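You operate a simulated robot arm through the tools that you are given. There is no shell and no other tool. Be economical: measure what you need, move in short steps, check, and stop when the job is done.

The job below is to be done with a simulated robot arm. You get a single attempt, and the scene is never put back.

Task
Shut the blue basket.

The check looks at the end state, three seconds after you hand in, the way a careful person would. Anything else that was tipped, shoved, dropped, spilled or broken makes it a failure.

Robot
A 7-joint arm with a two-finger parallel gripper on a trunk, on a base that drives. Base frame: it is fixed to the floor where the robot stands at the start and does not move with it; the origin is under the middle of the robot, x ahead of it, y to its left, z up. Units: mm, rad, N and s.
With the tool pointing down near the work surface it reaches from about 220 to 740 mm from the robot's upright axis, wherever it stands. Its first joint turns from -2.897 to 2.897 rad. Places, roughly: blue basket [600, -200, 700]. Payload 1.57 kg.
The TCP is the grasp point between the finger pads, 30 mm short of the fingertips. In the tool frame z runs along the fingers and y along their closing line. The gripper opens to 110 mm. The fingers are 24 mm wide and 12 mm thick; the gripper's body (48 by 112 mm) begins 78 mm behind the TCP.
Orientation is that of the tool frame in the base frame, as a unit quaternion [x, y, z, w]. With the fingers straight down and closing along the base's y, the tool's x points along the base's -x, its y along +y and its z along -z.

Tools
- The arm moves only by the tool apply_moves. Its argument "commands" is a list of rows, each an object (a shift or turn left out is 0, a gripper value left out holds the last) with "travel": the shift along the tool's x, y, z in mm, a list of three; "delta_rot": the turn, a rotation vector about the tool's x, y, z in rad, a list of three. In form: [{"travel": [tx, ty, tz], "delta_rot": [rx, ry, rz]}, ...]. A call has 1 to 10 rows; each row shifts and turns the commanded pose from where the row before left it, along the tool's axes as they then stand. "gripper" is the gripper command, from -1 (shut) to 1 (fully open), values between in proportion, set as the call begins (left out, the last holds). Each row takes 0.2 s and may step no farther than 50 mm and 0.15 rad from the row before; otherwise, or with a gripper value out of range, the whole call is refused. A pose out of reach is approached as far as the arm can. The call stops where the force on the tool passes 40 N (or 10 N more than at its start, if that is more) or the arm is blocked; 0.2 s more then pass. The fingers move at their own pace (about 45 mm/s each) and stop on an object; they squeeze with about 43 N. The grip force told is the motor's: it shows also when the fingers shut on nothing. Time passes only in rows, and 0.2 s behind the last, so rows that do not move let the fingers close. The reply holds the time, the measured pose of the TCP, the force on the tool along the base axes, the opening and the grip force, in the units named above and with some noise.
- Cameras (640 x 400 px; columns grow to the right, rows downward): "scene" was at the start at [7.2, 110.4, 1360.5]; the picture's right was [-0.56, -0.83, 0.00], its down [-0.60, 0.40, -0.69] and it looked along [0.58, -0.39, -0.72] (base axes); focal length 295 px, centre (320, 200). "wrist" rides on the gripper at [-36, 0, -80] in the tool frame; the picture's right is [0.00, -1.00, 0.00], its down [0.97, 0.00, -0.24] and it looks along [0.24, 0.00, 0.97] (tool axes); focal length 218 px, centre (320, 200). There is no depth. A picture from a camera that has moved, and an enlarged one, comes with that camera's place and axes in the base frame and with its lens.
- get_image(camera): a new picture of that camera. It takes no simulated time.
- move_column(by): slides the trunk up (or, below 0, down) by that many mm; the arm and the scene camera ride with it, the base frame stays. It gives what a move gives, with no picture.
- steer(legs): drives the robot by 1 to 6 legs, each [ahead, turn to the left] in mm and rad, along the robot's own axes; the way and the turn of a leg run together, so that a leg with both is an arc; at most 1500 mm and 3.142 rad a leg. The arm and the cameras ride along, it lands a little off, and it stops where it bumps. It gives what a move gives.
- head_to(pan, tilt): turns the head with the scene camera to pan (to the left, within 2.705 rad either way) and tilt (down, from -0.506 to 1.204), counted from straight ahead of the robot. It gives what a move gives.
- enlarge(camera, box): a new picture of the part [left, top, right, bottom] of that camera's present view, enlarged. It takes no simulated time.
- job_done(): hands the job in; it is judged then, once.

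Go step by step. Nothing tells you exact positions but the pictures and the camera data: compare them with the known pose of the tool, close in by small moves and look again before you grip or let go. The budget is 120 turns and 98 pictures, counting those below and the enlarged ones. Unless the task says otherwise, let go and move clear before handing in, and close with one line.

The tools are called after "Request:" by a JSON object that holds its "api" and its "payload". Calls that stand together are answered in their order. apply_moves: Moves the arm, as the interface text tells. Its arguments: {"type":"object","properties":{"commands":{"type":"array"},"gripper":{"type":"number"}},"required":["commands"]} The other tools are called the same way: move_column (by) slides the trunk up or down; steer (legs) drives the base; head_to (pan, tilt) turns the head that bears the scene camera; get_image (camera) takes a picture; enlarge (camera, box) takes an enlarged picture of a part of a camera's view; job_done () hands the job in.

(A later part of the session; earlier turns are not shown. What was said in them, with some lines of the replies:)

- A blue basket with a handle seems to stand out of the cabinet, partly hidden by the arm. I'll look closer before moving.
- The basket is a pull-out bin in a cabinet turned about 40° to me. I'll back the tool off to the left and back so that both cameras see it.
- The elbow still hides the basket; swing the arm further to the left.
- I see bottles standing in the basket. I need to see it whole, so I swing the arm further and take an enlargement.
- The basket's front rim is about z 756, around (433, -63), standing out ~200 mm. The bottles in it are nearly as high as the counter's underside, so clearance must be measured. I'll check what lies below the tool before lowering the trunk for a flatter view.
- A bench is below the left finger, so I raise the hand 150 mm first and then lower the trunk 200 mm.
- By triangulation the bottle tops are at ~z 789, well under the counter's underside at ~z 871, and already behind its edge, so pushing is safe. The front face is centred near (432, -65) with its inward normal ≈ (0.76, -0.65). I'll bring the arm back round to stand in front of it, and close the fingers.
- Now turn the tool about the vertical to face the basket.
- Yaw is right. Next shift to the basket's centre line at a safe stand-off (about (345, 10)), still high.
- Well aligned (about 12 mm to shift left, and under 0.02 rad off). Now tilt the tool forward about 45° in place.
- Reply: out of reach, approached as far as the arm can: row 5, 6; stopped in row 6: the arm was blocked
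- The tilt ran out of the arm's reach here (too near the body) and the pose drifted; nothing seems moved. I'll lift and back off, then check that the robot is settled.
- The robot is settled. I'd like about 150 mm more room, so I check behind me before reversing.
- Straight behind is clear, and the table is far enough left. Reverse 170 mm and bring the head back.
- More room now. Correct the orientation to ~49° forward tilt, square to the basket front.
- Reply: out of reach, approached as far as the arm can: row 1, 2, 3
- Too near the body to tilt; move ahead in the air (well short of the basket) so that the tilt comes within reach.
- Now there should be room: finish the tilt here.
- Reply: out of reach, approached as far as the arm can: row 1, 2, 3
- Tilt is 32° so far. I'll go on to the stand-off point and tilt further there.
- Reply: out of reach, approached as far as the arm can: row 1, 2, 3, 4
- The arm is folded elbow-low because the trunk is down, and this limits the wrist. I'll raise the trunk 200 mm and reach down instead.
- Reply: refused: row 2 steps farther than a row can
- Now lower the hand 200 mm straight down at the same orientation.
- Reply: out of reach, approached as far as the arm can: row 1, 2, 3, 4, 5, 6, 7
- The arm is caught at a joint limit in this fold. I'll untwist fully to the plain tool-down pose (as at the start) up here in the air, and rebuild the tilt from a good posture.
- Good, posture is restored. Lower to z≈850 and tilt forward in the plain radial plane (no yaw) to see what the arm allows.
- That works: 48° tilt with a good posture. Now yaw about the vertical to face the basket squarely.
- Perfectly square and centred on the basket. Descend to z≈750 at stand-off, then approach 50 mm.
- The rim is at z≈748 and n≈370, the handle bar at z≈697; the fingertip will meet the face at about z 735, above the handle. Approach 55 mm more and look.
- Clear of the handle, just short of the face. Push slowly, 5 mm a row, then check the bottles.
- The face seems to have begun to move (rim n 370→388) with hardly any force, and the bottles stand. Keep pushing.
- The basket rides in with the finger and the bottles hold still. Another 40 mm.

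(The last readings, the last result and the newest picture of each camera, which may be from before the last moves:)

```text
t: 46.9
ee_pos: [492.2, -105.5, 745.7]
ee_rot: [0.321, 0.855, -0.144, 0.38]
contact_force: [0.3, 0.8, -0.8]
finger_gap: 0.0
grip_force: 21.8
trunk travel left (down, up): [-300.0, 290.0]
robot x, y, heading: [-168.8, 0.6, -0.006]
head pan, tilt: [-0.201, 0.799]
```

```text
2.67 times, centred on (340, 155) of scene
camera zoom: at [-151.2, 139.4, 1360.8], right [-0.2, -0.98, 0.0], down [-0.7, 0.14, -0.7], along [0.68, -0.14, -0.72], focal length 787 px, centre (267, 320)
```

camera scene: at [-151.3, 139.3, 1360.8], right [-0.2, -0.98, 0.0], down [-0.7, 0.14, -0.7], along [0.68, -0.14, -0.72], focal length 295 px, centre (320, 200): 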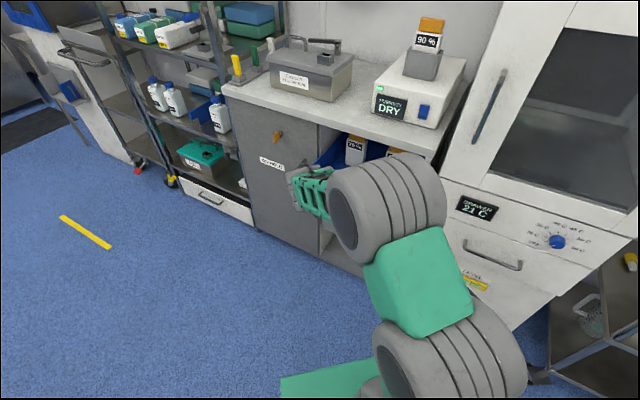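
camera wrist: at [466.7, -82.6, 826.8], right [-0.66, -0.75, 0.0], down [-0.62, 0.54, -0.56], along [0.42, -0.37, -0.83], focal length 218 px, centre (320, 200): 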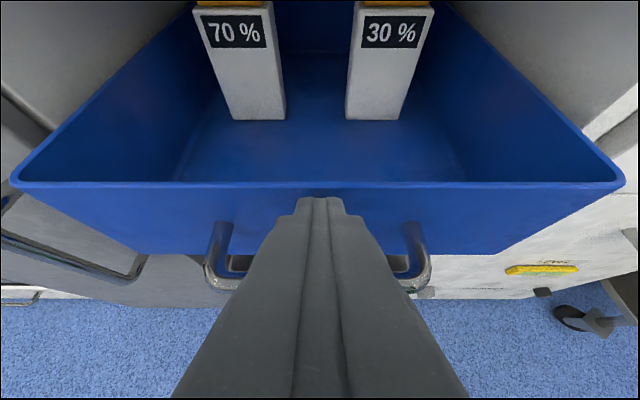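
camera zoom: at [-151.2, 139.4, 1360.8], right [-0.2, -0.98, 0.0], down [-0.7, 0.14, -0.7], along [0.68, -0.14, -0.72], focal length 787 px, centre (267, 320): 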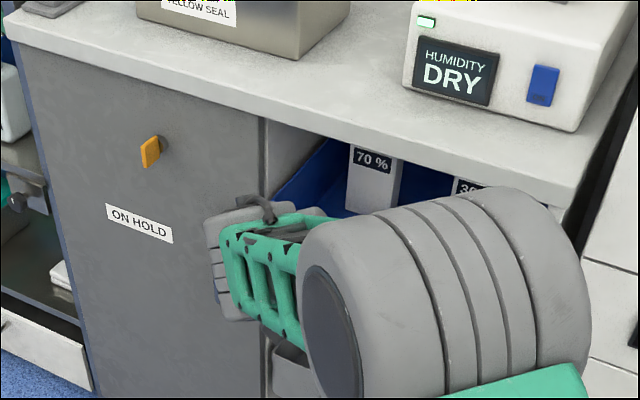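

Going well. The cabinet front is near n≈500; continue with 32 mm more.

Request:
{"api": "apply_moves", "payload": {"commands": [{"travel": [-2.7, 0, 3]}, {"travel": [-2.7, 0, 3]}, {"travel": [-2.7, 0, 3]}, {"travel": [-2.7, 0, 3]}, {"travel": [-2.7, 0, 3]}, {"travel": [-2.7, 0, 3]}, {"travel": [-2.7, 0, 3]}, {"travel": [-2.7, 0, 3]}]}}

Request:
{"api": "get_image", "payload": {"camera": "wrist"}}

Request:
{"api": "get_image", "payload": {"camera": "scene"}}

```text
t: 48.7
ee_pos: [516.2, -127.7, 745.2]
ee_rot: [0.321, 0.855, -0.143, 0.382]
contact_force: [-1.5, 0.4, -1.4]
finger_gap: 0.0
grip_force: 21.5
trunk travel left (down, up): [-300.0, 290.0]
robot x, y, heading: [-170.0, 1.4, -0.008]
head pan, tilt: [-0.201, 0.799]
```

```text
59 pictures are left
camera wrist: at [490.2, -104.2, 827.5], right [-0.66, -0.75, 0.0], down [-0.62, 0.54, -0.56], along [0.42, -0.37, -0.83], focal length 218 px, centre (320, 200)
```

wrist: 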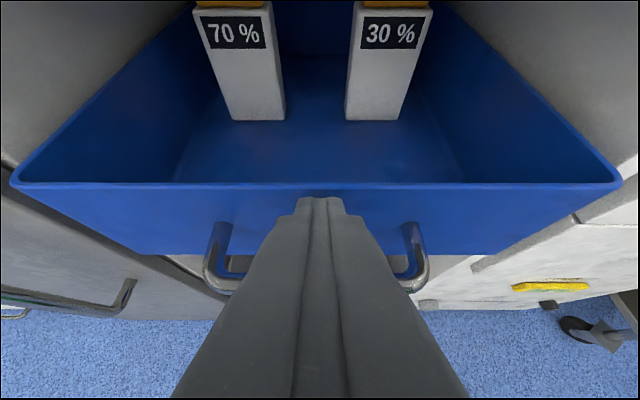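

```text
58 pictures are left
camera scene: at [-151.2, 139.4, 1360.8], right [-0.2, -0.98, 0.0], down [-0.7, 0.14, -0.7], along [0.68, -0.14, -0.72], focal length 295 px, centre (320, 200)
```

scene: 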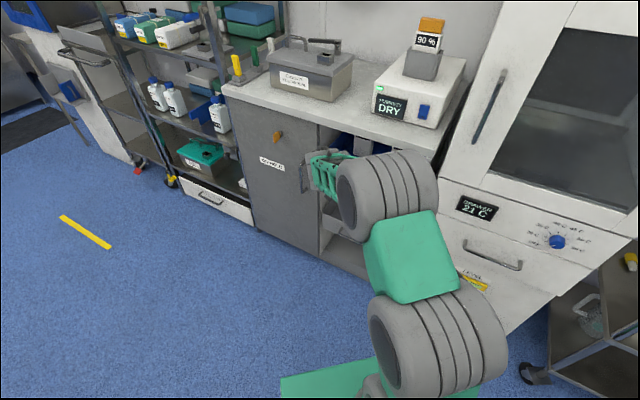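

The rim corners are nearly level with the cabinet's side panels. Keep going in small steps until resistance.

Request:
{"api": "apply_moves", "payload": {"commands": [{"travel": [-2, 0, 2.3]}, {"travel": [-2, 0, 2.3]}, {"travel": [-2, 0, 2.3]}, {"travel": [-2, 0, 2.3]}, {"travel": [-2, 0, 2.3]}, {"travel": [-2, 0, 2.3]}, {"travel": [-2, 0, 2.3]}, {"travel": [-2, 0, 2.3]}]}}

Request:
{"api": "get_image", "payload": {"camera": "wrist"}}

```text
t: 49.9
ee_pos: [525.2, -132.7, 744.1]
ee_rot: [0.32, 0.856, -0.144, 0.38]
contact_force: [-16.6, 11.2, 8.5]
finger_gap: 0.0
grip_force: 21.5
trunk travel left (down, up): [-300.0, 290.0]
robot x, y, heading: [-168.2, 0.6, -0.006]
head pan, tilt: [-0.201, 0.799]
stopped in row 6: the force on the tool passed its limit (the readings are from after the stop); the commanded pose is now the measured one
```

```text
57 pictures are left
camera wrist: at [499.2, -110.1, 827.0], right [-0.66, -0.75, 0.0], down [-0.63, 0.54, -0.56], along [0.42, -0.37, -0.83], focal length 218 px, centre (320, 200)
```

wrist: 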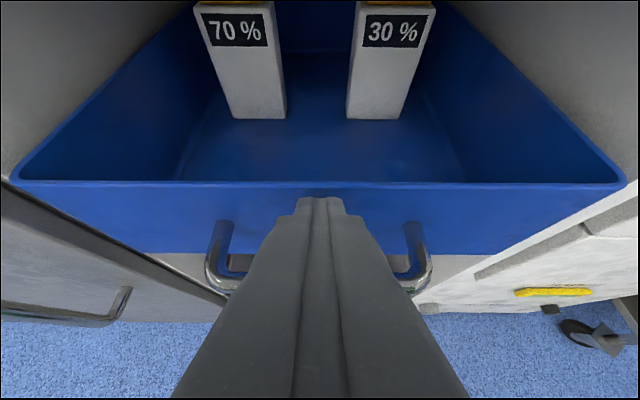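

Firm resistance after about 145 mm of travel, with the rim apparently flush with the panels and both bottles upright. Back off along the same line and inspect.

Request:
{"api": "apply_moves", "payload": {"commands": [{"travel": [6.7, 0, -7.4]}, {"travel": [13.4, 0, -14.9]}, {"travel": [20, 0, -22.3]}, {"travel": [26.8, 0, -29.8]}, {"travel": [26.8, 0, -29.8]}, {}]}}

Request:
{"api": "get_image", "payload": {"camera": "wrist"}}

Request:
{"api": "get_image", "payload": {"camera": "scene"}}

```text
t: 51.3
ee_pos: [421.2, -41.5, 742.6]
ee_rot: [0.32, 0.856, -0.144, 0.379]
contact_force: [0.0, 0.0, 0.1]
finger_gap: 0.2
grip_force: 21.7
trunk travel left (down, up): [-300.0, 290.0]
robot x, y, heading: [-172.4, 1.4, 0.001]
head pan, tilt: [-0.201, 0.799]
```

```text
56 pictures are left
camera wrist: at [395.5, -18.9, 823.9], right [-0.66, -0.75, 0.0], down [-0.63, 0.54, -0.56], along [0.42, -0.37, -0.83], focal length 218 px, centre (320, 200)
```

wrist: 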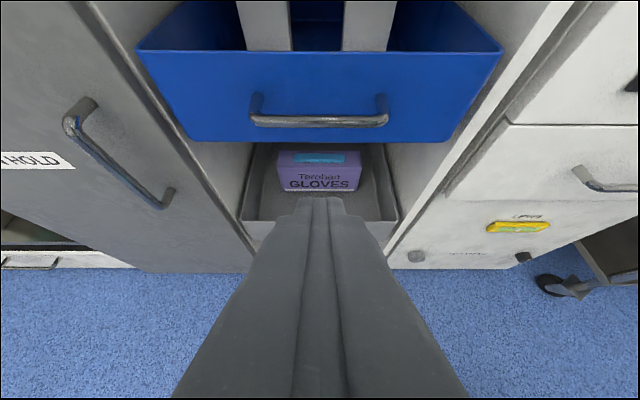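

```text
55 pictures are left
camera scene: at [-152.1, 139.5, 1360.8], right [-0.2, -0.98, 0.0], down [-0.7, 0.14, -0.7], along [0.68, -0.14, -0.72], focal length 295 px, centre (320, 200)
```

scene: 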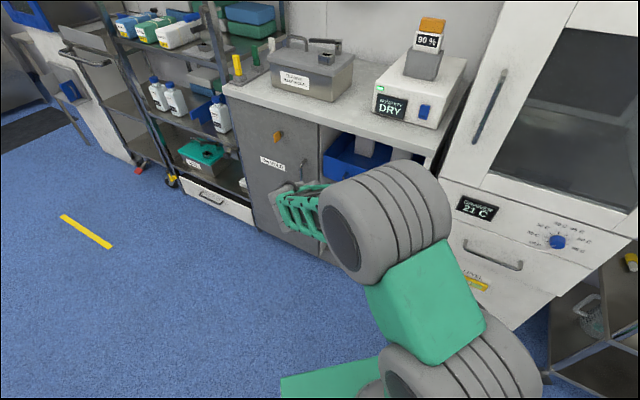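

The basket is in by about 135–140 mm. I go back to the earlier viewing pose for a full look at how flush it is.

Request:
{"api": "apply_moves", "payload": {"commands": [{"travel": [28, 0, -31]}, {"travel": [28, 0, -31]}, {"travel": [28, 0, -31]}, {"travel": [-25, 0, -22.3]}, {"travel": [-25, 0, -22.3]}, {}]}}

Request:
{"api": "get_image", "payload": {"camera": "wrist"}}

Request:
{"api": "enlarge", "payload": {"camera": "wrist", "box": [160, 0, 480, 200]}}

Request:
{"api": "enlarge", "payload": {"camera": "scene", "box": [230, 80, 470, 230]}}

```text
t: 52.7
ee_pos: [326.2, 39.4, 809.4]
ee_rot: [0.32, 0.857, -0.144, 0.378]
contact_force: [0.8, -0.6, 0.4]
finger_gap: 0.0
grip_force: 21.4
trunk travel left (down, up): [-300.0, 290.0]
robot x, y, heading: [-171.1, -1.3, 0.003]
head pan, tilt: [-0.201, 0.799]
```

```text
54 pictures are left
camera wrist: at [300.3, 62.2, 891.1], right [-0.66, -0.75, 0.0], down [-0.63, 0.54, -0.56], along [0.42, -0.37, -0.83], focal length 218 px, centre (320, 200)
```

wrist: 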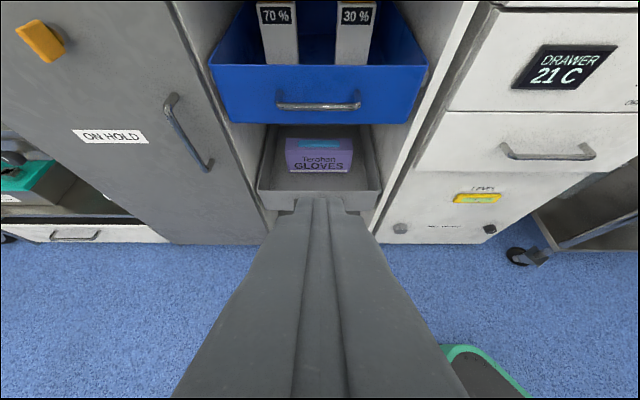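

```text
2.00 times, centred on (320, 100) of wrist
camera zoom: at [300.3, 62.2, 891.1], right [-0.66, -0.75, 0.0], down [-0.63, 0.54, -0.56], along [0.42, -0.37, -0.83], focal length 436 px, centre (320, 400)
```

zoom: 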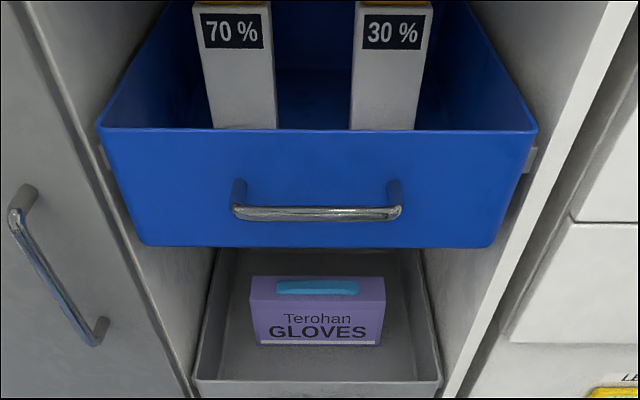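

```text
2.67 times, centred on (350, 155) of scene
camera zoom: at [-152.1, 139.3, 1360.9], right [-0.2, -0.98, 0.0], down [-0.7, 0.14, -0.7], along [0.68, -0.14, -0.72], focal length 787 px, centre (240, 320)
```

zoom: 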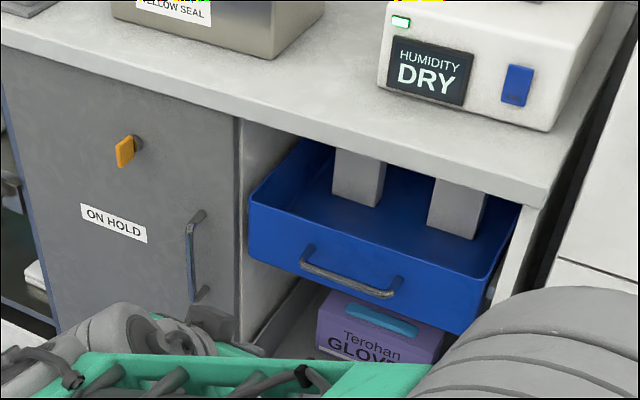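

It looks flush or slightly recessed between the panels, with bottles upright. I'll return to just short of where it stopped to make sure it hasn't sprung back out.

Request:
{"api": "apply_moves", "payload": {"commands": [{"travel": [23, 0, 20.7]}, {"travel": [23, 0, 20.7]}, {"travel": [-23.3, 0, 26.1]}, {"travel": [-23.3, 0, 26.1]}, {"travel": [-23.3, 0, 26.1]}, {"travel": [-23.3, 0, 26.1]}, {"travel": [-23.3, 0, 26.1]}, {"travel": [-23.3, 0, 26.1]}, {"travel": [-13.4, 0, 14.9]}]}}

Request:
{"api": "apply_moves", "payload": {"commands": [{"travel": [-2, 0, 2.3]}, {"travel": [-2, 0, 2.3]}, {"travel": [-2, 0, 2.3]}, {"travel": [-2, 0, 2.3]}, {"travel": [-2, 0, 2.3]}, {}]}}

Request:
{"api": "get_image", "payload": {"camera": "wrist"}}

```text
t: 54.7
ee_pos: [499.3, -111.5, 748.0]
ee_rot: [0.32, 0.856, -0.145, 0.379]
contact_force: [-0.4, 0.3, 0.1]
finger_gap: 0.1
grip_force: 21.5
trunk travel left (down, up): [-300.0, 290.0]
robot x, y, heading: [-169.2, 1.8, -0.001]
head pan, tilt: [-0.201, 0.799]
```

```text
t: 56.1
ee_pos: [510.8, -120.2, 747.5]
ee_rot: [0.321, 0.856, -0.144, 0.378]
contact_force: [0.3, -0.5, 0.3]
finger_gap: 0.0
grip_force: 21.4
trunk travel left (down, up): [-300.0, 290.0]
robot x, y, heading: [-172.3, -2.0, 0.002]
head pan, tilt: [-0.201, 0.799]
```

```text
51 pictures are left
camera wrist: at [485.5, -97.8, 829.5], right [-0.66, -0.75, 0.0], down [-0.63, 0.54, -0.56], along [0.42, -0.37, -0.83], focal length 218 px, centre (320, 200)
```

wrist: 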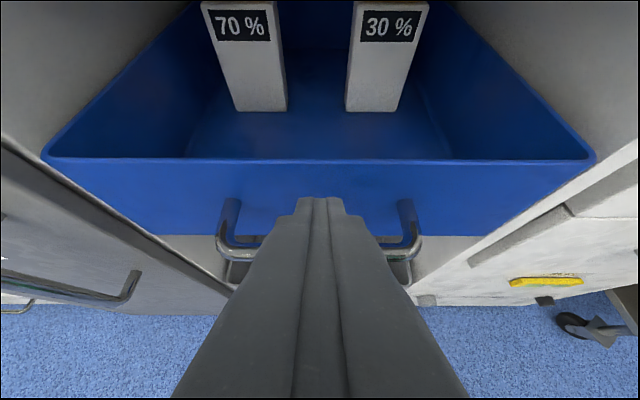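

The rim is still at n≈509, exactly where it stopped, so no spring-back. The basket is in, its front just within the panels. Withdraw to clear air.

Request:
{"api": "apply_moves", "payload": {"commands": [{"travel": [13.4, 0, -14.9]}, {"travel": [23.3, 0, -26.1]}, {"travel": [23.3, 0, -26.1]}, {"travel": [23.3, 0, -26.1]}, {"travel": [23.3, 0, -26.1]}, {"travel": [23.3, 0, -26.1]}, {"travel": [-23, 0, -20.7]}, {}]}}

Request:
{"api": "get_image", "payload": {"camera": "scene"}}

Request:
{"api": "get_image", "payload": {"camera": "wrist"}}

```text
t: 57.9
ee_pos: [364.9, 8.6, 780.6]
ee_rot: [0.321, 0.856, -0.145, 0.379]
contact_force: [-0.2, 0.4, 0.2]
finger_gap: 0.0
grip_force: 22.0
trunk travel left (down, up): [-300.0, 290.0]
robot x, y, heading: [-173.0, 2.7, 0.002]
head pan, tilt: [-0.201, 0.799]
```

```text
50 pictures are left
camera scene: at [-152.1, 139.4, 1360.8], right [-0.2, -0.98, 0.0], down [-0.7, 0.14, -0.7], along [0.68, -0.14, -0.72], focal length 295 px, centre (320, 200)
```

scene: 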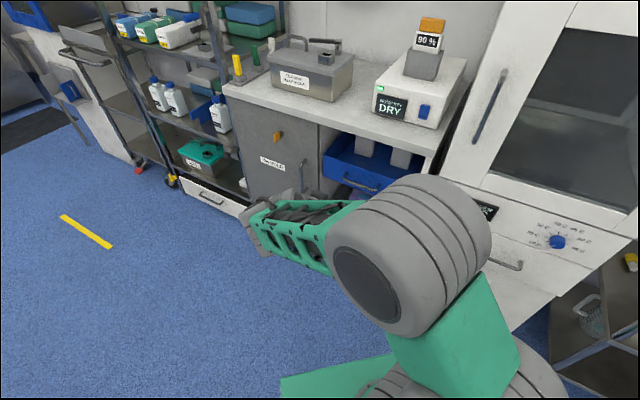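

```text
49 pictures are left
camera wrist: at [339.4, 31.9, 861.6], right [-0.66, -0.75, 0.0], down [-0.63, 0.54, -0.56], along [0.42, -0.37, -0.83], focal length 218 px, centre (320, 200)
```

wrist: 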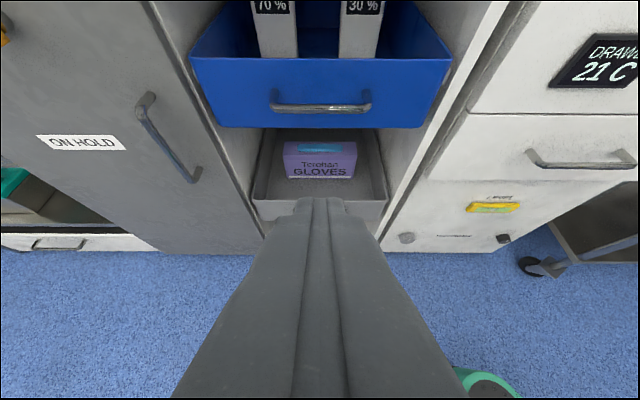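

The basket sits within the cabinet, its bottles upright; the gloves tray, the counter things and the rest are undisturbed, and the arm is clear. Handing in.

Request:
{"api": "job_done", "payload": {}}

```text
The job is handed in.
```

The blue basket is pushed in to its stop with both bottles still upright, and the arm is clear of it.
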